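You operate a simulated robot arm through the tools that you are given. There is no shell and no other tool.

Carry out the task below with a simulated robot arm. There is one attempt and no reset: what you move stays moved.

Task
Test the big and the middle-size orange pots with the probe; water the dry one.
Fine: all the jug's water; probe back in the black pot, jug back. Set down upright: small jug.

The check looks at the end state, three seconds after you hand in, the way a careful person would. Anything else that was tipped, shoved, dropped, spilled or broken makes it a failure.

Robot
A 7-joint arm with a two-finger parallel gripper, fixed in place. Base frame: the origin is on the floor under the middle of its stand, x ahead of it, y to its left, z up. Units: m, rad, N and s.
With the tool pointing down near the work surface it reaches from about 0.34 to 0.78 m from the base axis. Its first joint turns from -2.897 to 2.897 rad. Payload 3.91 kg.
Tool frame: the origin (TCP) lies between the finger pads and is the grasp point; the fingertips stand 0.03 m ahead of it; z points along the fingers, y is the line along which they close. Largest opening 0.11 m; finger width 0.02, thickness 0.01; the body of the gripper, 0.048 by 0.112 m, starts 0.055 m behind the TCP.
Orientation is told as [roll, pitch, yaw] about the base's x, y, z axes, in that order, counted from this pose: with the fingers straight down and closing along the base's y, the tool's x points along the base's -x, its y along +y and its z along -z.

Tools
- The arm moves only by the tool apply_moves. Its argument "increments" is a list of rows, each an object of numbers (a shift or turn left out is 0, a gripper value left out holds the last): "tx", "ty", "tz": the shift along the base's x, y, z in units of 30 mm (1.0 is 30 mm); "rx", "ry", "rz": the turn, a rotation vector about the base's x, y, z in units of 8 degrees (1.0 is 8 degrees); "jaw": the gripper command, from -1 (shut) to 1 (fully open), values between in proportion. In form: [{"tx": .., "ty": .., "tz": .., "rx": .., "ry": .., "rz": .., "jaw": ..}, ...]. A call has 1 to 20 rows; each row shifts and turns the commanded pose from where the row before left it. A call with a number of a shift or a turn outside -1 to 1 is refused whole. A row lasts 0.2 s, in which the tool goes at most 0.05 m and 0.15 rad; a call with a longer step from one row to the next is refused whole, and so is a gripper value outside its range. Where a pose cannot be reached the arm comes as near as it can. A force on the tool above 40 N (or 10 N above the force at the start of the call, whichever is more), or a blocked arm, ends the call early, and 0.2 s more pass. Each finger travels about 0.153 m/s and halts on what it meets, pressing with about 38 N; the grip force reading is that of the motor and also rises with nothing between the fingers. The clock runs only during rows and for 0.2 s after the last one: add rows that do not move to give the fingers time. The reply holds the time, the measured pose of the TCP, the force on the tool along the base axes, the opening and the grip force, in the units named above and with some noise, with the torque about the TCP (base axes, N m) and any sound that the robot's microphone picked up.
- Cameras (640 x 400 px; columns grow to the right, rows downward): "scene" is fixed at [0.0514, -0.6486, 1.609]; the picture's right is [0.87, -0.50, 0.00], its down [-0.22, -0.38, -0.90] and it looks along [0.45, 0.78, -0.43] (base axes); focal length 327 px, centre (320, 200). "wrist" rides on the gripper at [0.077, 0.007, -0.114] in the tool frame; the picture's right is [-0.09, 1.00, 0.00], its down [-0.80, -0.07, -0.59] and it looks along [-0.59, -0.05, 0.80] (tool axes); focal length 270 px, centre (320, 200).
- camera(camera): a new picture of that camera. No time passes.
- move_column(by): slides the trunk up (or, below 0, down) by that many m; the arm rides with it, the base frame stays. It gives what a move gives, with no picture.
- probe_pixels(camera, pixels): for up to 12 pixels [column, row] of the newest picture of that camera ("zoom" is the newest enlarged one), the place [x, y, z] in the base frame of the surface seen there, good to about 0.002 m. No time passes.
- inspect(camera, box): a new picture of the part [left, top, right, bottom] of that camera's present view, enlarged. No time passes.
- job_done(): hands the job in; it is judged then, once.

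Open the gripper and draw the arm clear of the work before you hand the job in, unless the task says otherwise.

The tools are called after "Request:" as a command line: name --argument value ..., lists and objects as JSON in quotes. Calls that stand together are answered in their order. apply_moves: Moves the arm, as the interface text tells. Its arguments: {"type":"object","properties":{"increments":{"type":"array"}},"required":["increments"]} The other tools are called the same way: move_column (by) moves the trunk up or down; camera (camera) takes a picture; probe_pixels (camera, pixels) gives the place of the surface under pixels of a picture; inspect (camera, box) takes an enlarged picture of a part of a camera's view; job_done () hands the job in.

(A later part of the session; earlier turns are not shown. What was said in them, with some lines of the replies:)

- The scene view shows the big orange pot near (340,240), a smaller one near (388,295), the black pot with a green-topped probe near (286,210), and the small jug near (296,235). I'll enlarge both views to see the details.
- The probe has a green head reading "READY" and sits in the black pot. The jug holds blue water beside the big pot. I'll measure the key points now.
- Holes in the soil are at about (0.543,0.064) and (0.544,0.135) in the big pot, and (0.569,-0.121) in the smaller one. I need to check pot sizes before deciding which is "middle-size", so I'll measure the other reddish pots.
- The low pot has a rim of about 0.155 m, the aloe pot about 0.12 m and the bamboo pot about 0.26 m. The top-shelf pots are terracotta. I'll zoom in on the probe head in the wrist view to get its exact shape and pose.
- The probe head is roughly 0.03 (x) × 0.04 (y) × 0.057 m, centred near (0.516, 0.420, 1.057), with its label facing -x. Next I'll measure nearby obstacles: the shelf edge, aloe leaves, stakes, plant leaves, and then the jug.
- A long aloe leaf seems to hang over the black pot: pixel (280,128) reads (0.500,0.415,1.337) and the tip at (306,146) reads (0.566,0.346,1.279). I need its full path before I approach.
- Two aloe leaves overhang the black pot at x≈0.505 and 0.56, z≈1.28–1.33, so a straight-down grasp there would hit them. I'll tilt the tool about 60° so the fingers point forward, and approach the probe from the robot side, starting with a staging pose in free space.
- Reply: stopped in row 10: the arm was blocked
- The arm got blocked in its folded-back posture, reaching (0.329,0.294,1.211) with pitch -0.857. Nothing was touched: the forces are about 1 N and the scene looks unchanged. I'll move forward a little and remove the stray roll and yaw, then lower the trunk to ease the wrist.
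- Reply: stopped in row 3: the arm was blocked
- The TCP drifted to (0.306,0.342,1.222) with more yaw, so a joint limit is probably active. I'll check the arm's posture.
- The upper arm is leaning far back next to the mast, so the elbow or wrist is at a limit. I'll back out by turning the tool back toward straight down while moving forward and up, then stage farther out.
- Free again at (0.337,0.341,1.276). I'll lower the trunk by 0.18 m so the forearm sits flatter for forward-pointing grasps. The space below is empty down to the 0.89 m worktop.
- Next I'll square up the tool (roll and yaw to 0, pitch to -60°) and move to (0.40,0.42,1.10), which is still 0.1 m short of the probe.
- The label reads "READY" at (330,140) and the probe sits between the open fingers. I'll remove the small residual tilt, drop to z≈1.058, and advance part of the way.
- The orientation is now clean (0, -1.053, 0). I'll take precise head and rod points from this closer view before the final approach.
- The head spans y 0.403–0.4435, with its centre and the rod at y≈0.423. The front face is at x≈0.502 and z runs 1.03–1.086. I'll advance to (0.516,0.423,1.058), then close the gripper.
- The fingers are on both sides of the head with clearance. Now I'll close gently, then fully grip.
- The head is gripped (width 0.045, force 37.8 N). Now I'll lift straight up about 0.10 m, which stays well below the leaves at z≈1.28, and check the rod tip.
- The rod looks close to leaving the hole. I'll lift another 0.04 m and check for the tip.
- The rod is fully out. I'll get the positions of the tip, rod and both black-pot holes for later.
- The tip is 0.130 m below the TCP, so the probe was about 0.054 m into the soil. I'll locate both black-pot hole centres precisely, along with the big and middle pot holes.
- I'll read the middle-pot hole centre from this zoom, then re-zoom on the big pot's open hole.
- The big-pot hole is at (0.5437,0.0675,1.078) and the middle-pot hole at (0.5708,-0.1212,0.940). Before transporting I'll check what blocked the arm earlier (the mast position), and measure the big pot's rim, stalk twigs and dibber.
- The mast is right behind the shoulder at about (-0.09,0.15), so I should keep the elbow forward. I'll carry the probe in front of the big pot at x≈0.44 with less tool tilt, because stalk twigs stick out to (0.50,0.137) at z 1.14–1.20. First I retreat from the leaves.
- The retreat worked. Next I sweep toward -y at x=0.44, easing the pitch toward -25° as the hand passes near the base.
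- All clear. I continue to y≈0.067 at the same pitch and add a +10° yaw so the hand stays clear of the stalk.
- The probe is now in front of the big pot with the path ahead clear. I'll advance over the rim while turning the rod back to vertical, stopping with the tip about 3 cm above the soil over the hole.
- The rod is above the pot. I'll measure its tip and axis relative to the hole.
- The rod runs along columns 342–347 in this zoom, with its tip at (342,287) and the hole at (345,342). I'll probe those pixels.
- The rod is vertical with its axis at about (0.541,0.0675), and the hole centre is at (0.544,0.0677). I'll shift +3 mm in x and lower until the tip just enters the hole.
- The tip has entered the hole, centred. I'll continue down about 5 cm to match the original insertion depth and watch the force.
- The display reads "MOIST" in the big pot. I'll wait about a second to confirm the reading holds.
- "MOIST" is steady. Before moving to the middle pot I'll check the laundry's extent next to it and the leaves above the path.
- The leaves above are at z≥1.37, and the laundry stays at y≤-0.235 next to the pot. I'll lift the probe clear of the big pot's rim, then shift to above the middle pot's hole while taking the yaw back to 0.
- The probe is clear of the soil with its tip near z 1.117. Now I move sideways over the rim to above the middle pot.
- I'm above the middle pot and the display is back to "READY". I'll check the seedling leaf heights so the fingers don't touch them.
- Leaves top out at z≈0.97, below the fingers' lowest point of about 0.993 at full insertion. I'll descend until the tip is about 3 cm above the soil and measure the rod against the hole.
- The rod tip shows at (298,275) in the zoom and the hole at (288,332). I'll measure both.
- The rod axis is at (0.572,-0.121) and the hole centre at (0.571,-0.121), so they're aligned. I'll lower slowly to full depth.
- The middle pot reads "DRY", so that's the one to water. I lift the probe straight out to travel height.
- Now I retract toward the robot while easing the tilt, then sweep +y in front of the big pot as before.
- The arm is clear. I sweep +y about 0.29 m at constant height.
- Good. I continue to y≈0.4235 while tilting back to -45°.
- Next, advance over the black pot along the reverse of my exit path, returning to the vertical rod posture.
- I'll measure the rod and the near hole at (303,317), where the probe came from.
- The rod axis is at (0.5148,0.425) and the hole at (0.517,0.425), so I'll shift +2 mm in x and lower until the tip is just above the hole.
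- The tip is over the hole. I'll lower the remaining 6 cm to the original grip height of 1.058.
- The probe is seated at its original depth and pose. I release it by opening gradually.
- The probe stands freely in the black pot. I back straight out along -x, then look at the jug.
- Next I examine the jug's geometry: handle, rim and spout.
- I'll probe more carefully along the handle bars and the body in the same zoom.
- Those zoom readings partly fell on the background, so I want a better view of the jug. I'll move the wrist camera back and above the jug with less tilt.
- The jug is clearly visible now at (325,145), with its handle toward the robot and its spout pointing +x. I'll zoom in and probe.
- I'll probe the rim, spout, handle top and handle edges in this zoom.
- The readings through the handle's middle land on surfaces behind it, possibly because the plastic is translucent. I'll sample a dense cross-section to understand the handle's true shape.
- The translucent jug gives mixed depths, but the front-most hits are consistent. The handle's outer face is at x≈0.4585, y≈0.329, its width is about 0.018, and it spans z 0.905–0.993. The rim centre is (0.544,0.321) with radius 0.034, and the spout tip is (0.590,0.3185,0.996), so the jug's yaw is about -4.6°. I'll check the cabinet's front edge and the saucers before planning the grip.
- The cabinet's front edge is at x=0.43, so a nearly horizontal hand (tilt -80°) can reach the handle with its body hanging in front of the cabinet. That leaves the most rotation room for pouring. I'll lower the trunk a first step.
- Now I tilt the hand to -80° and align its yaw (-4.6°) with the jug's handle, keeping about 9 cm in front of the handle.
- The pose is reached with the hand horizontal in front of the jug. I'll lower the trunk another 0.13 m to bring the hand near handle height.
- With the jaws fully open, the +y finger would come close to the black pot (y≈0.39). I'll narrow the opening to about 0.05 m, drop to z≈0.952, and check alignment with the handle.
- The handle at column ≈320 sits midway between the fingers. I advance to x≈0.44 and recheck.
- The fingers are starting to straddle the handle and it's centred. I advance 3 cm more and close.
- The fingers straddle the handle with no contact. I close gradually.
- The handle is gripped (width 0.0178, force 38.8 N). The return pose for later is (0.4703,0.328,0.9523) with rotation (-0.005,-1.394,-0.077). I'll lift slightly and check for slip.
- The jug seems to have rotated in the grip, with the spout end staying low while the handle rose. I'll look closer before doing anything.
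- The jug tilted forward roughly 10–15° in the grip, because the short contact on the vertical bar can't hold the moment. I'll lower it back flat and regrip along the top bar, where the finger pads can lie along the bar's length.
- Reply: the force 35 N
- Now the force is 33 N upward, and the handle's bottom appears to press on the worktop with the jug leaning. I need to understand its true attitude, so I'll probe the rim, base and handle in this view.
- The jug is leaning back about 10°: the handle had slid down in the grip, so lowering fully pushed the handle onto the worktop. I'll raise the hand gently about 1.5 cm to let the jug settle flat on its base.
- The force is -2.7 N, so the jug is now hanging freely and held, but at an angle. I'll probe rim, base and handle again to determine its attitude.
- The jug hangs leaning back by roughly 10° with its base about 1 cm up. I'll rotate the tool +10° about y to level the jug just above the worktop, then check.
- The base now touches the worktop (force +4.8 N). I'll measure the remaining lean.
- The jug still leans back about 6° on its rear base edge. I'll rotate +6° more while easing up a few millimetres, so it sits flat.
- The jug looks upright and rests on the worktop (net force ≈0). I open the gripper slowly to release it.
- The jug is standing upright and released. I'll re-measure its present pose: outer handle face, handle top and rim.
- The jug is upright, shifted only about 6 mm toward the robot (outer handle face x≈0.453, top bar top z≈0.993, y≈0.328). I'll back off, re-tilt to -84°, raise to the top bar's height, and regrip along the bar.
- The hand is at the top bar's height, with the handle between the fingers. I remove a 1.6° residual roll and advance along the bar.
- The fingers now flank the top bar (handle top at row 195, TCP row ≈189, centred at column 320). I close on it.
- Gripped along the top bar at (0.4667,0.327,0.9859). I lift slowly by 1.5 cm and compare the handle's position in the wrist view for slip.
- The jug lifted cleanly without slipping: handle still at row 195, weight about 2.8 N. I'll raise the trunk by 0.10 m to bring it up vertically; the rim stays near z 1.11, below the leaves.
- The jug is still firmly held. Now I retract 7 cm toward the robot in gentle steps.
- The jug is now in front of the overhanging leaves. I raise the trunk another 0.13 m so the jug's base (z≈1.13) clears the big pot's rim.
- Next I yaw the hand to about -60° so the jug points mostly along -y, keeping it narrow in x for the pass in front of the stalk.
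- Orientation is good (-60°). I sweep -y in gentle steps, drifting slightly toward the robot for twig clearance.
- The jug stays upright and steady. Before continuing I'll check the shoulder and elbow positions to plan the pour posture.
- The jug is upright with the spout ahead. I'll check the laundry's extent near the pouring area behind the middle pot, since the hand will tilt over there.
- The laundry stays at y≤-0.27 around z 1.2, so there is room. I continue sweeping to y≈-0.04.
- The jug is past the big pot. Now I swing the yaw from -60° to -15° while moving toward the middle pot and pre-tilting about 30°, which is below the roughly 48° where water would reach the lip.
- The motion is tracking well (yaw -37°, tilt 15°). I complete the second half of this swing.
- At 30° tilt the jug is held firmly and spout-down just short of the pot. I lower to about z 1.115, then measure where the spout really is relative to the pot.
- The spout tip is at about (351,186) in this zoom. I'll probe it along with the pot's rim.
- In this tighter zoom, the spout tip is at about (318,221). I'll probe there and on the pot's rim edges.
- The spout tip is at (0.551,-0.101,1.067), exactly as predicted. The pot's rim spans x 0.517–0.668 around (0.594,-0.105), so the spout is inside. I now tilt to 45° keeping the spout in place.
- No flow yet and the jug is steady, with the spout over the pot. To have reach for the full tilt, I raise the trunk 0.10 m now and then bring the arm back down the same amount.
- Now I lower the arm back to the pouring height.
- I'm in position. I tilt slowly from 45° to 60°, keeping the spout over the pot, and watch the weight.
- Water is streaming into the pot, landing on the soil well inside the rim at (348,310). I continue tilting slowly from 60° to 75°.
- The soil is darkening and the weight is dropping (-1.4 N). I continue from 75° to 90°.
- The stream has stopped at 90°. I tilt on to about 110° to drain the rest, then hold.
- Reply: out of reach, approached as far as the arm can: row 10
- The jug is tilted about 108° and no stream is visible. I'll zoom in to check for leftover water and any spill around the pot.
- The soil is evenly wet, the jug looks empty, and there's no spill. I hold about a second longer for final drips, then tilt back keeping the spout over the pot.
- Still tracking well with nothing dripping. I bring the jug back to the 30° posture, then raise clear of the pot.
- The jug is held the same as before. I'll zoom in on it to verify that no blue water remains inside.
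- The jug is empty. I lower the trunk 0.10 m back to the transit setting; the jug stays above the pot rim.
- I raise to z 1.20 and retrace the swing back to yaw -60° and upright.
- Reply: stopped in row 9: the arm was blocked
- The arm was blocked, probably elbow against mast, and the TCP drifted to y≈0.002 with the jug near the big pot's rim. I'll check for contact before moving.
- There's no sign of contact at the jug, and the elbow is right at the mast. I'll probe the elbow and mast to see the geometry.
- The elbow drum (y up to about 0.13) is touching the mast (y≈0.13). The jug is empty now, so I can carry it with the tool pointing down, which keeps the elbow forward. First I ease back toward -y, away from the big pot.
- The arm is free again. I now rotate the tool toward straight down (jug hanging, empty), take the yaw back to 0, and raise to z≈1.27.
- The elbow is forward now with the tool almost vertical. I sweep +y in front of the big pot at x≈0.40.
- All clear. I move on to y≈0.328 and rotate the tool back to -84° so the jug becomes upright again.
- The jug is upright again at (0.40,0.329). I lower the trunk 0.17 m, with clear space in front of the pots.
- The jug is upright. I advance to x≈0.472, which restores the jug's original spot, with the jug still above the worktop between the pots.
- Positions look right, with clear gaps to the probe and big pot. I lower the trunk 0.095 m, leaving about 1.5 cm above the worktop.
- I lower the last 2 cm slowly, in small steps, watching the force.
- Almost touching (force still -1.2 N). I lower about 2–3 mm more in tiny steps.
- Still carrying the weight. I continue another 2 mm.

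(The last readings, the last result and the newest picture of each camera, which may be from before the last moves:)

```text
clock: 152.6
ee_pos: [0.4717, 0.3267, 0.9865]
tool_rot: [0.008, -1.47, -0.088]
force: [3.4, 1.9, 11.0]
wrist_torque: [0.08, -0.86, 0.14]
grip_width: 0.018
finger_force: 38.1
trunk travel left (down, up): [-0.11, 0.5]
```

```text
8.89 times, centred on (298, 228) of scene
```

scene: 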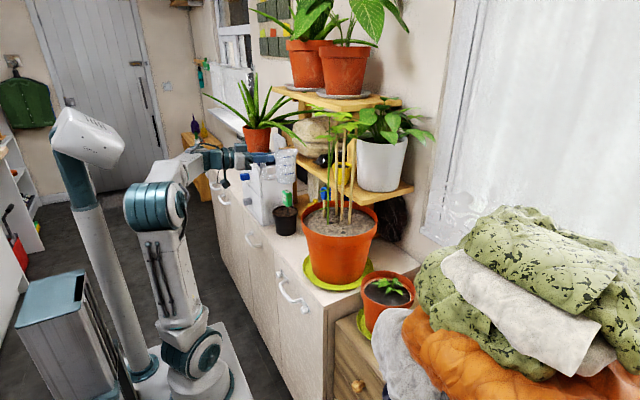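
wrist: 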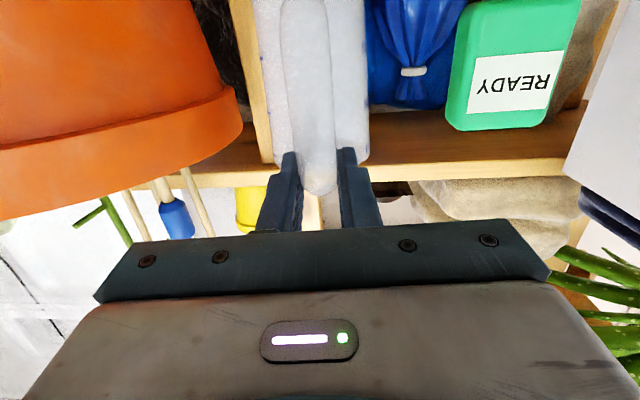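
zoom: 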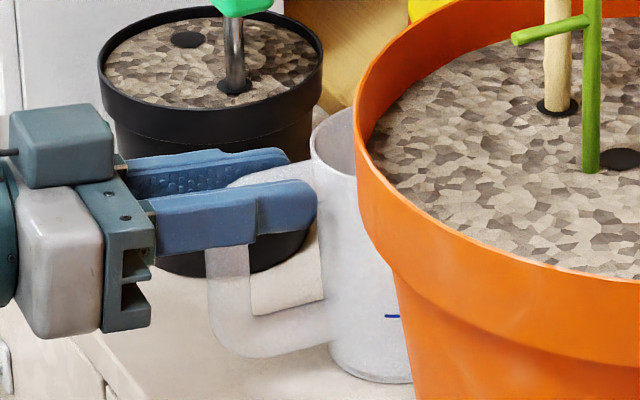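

Contact is made: +11 N, acting about 7 cm ahead, which is the base centre, so the jug sits flat. I ease off half a millimetre and release gently.

Request:
apply_moves --increments '[{"tz": 0.025}, {}, {"jaw": -0.63}, {"jaw": -0.58}, {"jaw": -0.5}, {"jaw": -0.35}, {"jaw": -0.2}, {"jaw": -0.09}, {}, {}]'

Request:
inspect --camera "scene" --box '[280, 205, 315, 250]'

Request:
camera --camera "wrist"

```text
clock: 154.8
ee_pos: [0.4727, 0.3285, 0.9859]
tool_rot: [-0.005, -1.468, -0.079]
force: [0.5, -0.1, 0.0]
wrist_torque: [0.0, 0.0, 0.03]
grip_width: 0.0501
finger_force: 0.1
trunk travel left (down, up): [-0.11, 0.5]
```

```text
8.89 times, centred on (298, 228) of scene
```

zoom: 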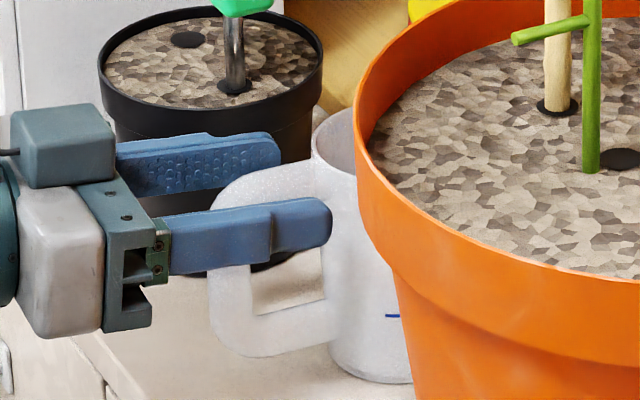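

```text
taken
```

wrist: 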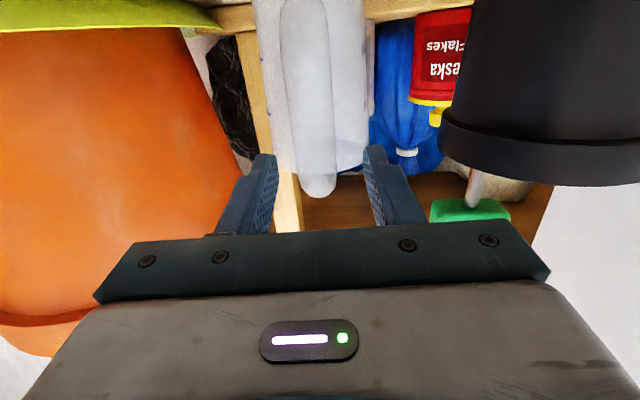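

The jug is released and standing upright. I back straight out along the handle direction.

Request:
apply_moves --increments '[{"tx": -0.3, "ty": 0.022}, {"tx": -0.5, "ty": 0.038}, {"tx": -0.5, "ty": 0.038}, {"tx": -0.5, "ty": 0.038}, {"tx": -0.5, "ty": 0.038}, {"tx": -0.5, "ty": 0.038}, {"tx": -0.3, "ty": 0.02}, {}, {}]'

Request:
camera --camera "scene"

Request:
inspect --camera "scene" --box '[260, 190, 330, 260]'

```text
clock: 156.8
ee_pos: [0.3796, 0.335, 0.9871]
tool_rot: [-0.004, -1.468, -0.074]
force: [-0.8, -0.5, -1.2]
wrist_torque: [0.0, -0.01, 0.02]
grip_width: 0.05
finger_force: 0.0
trunk travel left (down, up): [-0.11, 0.5]
```

```text
taken
```

scene: 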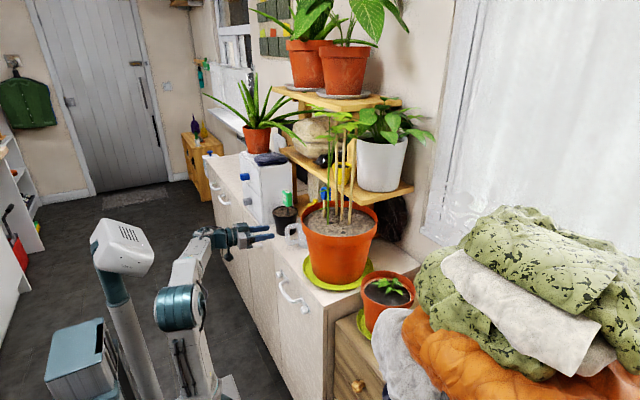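

```text
5.71 times, centred on (295, 225) of scene
```

zoom: 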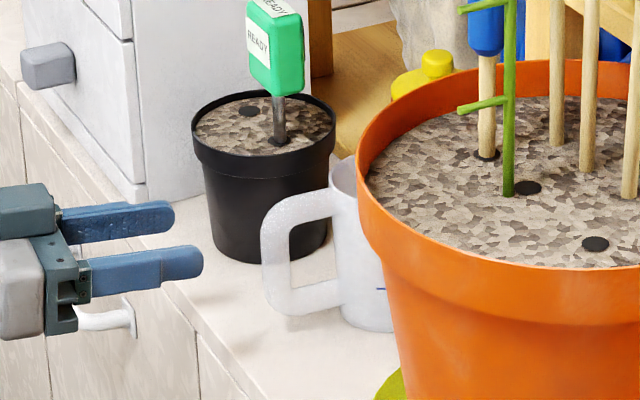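

Jug and probe are both back in place and upright. I raise the trunk and tilt the wrist camera down to look into the jug and verify it's empty.

Request:
move_column --by 0.22

Request:
apply_moves --increments '[{"ry": 0.6}, {"ry": 0.8}, {"ry": 0.8}, {"ry": 0.8}, {"ry": 0.8}, {"ry": 0.8}, {"ry": 0.8}, {"ry": 0.8}, {"ry": 0.8}, {"ry": 0.8}, {"ry": 0.8}, {"ry": 0.6}, {"jaw": 1}, {}, {}, {}]'

Request:
camera --camera "wrist"

Request:
camera --camera "scene"

```text
clock: 159.1
ee_pos: [0.3785, 0.3348, 1.2052]
tool_rot: [-0.006, -1.47, -0.078]
force: [0.8, -0.8, 1.0]
wrist_torque: [0.0, 0.03, 0.01]
grip_width: 0.0501
finger_force: 0.0
trunk travel left (down, up): [-0.33, 0.28]
```

```text
clock: 162.5
ee_pos: [0.378, 0.3352, 1.2054]
tool_rot: [-0.077, -0.186, -0.009]
force: [0.2, 0.2, -0.5]
wrist_torque: [0.04, -0.01, -0.04]
grip_width: 0.1102
finger_force: 0.0
trunk travel left (down, up): [-0.33, 0.28]
```

```text
taken
```

wrist: 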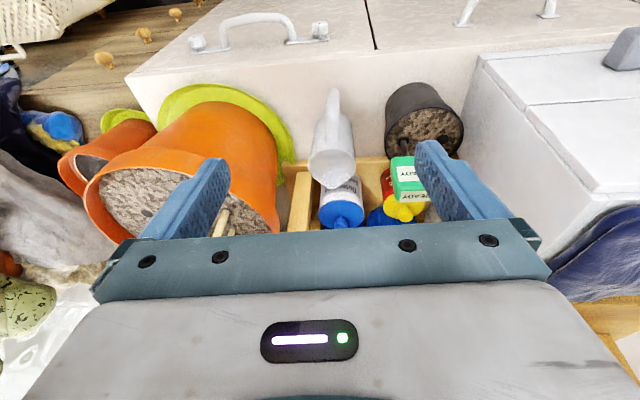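

```text
taken
```

scene: 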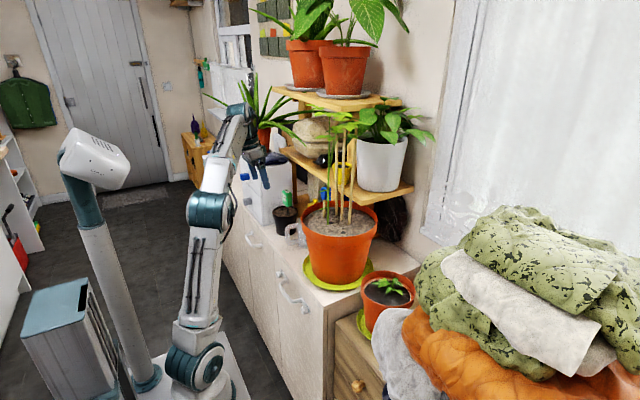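

I'll zoom into the jug's interior and the rest of the scene for a final check.

Request:
inspect --camera "wrist" --box '[290, 80, 380, 210]'

Request:
inspect --camera "wrist" --box '[370, 70, 480, 220]'

Request:
inspect --camera "scene" --box '[330, 250, 430, 350]'

Request:
inspect --camera "scene" --box '[260, 120, 400, 260]'

```text
3.08 times, centred on (335, 145) of wrist
```

zoom: 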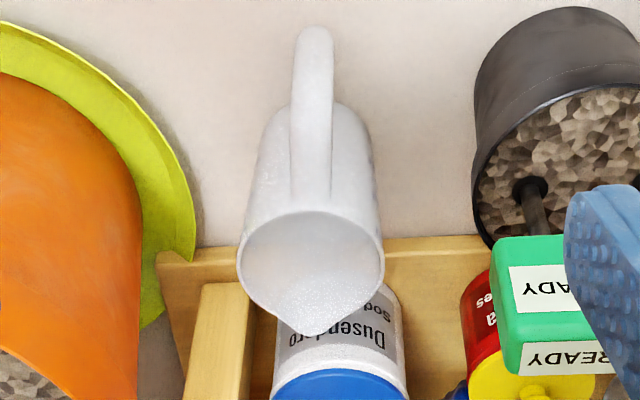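

```text
2.67 times, centred on (425, 145) of wrist
```

zoom: 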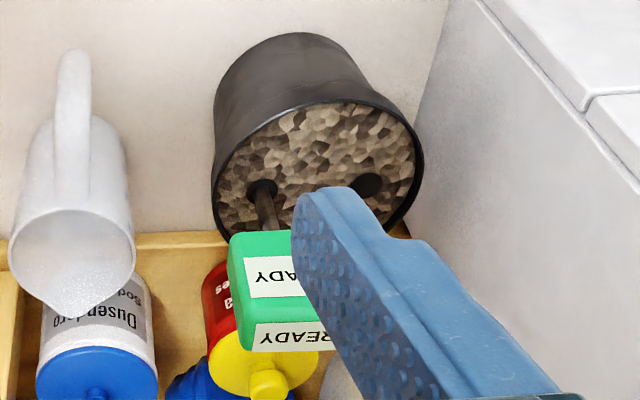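

```text
4.00 times, centred on (380, 300) of scene
```

zoom: 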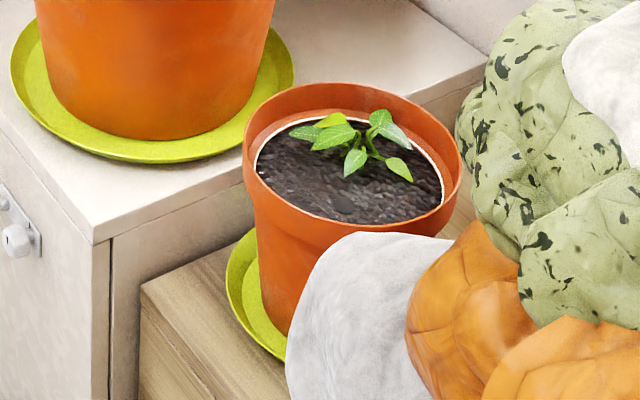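

```text
2.86 times, centred on (330, 190) of scene
```

zoom: 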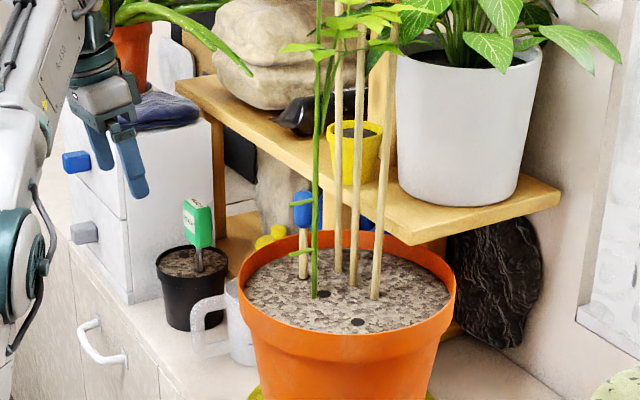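

The jug is empty and the soil wet, with no spills and everything upright. The gripper is open, so I withdraw the arm to a clear position near its starting pose.

Request:
apply_moves --increments '[{"ty": -0.6, "tz": 0.3}, {"ty": -0.9, "tz": 0.3}, {"ty": -0.9, "tz": 0.3}, {"ty": -0.9, "tz": 0.3}, {"ty": -0.9, "tz": 0.3}, {"ty": -0.9, "tz": 0.3}, {"ty": -0.9, "tz": 0.2}, {"ty": -0.9}, {"ty": -0.6}, {}, {}]'

Request:
move_column --by 0.12

Request:
camera --camera "scene"

Request:
camera --camera "wrist"

```text
clock: 164.9
ee_pos: [0.3785, 0.11, 1.2658]
tool_rot: [-0.075, -0.183, -0.01]
force: [0.9, -0.4, 0.5]
wrist_torque: [0.0, 0.01, 0.0]
grip_width: 0.1097
finger_force: 0.0
trunk travel left (down, up): [-0.33, 0.28]
```

```text
clock: 166.4
ee_pos: [0.378, 0.1096, 1.3868]
tool_rot: [-0.077, -0.185, -0.008]
force: [-0.7, 0.1, 0.7]
wrist_torque: [0.0, -0.03, 0.01]
grip_width: 0.11
finger_force: 0.0
trunk travel left (down, up): [-0.45, 0.16]
```

```text
taken
```

scene: 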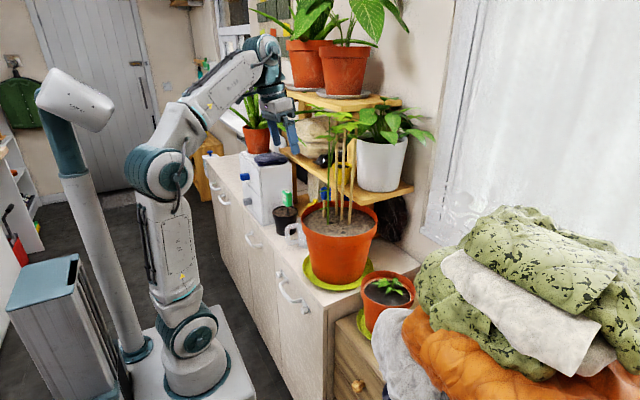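

```text
taken
```

wrist: 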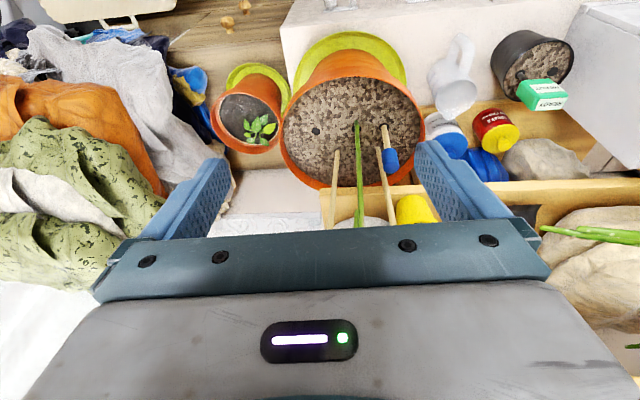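

The final view shows the middle pot's soil dark and wet, the empty jug upright in its spot at (455,75), and the probe back in the black pot at (540,95). Nothing is disturbed, the gripper is open and the arm is clear, so I hand the job in.

Request:
job_done

```text
The job is handed in.
```

I tested both pots. The big orange pot read "MOIST" and the middle-size one read "DRY", so I poured all the jug's water into the middle-size pot. The job is handed in; I haven't seen the result of the check.

- **Watering:** the middle pot's soil is dark and wet. The pictures showed no spill and no water left in the jug.
- **Probe:** it is back in the black pot, in the hole it came from and at its original depth.
- **Jug:** it stands upright in about its original spot. My first grip on the handle slipped, so the jug leaned back about 10° on the worktop, still full. Nothing spilled in the pictures; I set it flat and regripped before pouring.
- **Arm:** it stalled twice, on the way to the probe and again while returning the empty jug. The second time the elbow was against the robot's own mast. I saw no sign that anything else was touched.

The gripper is open and the arm is clear of the work.
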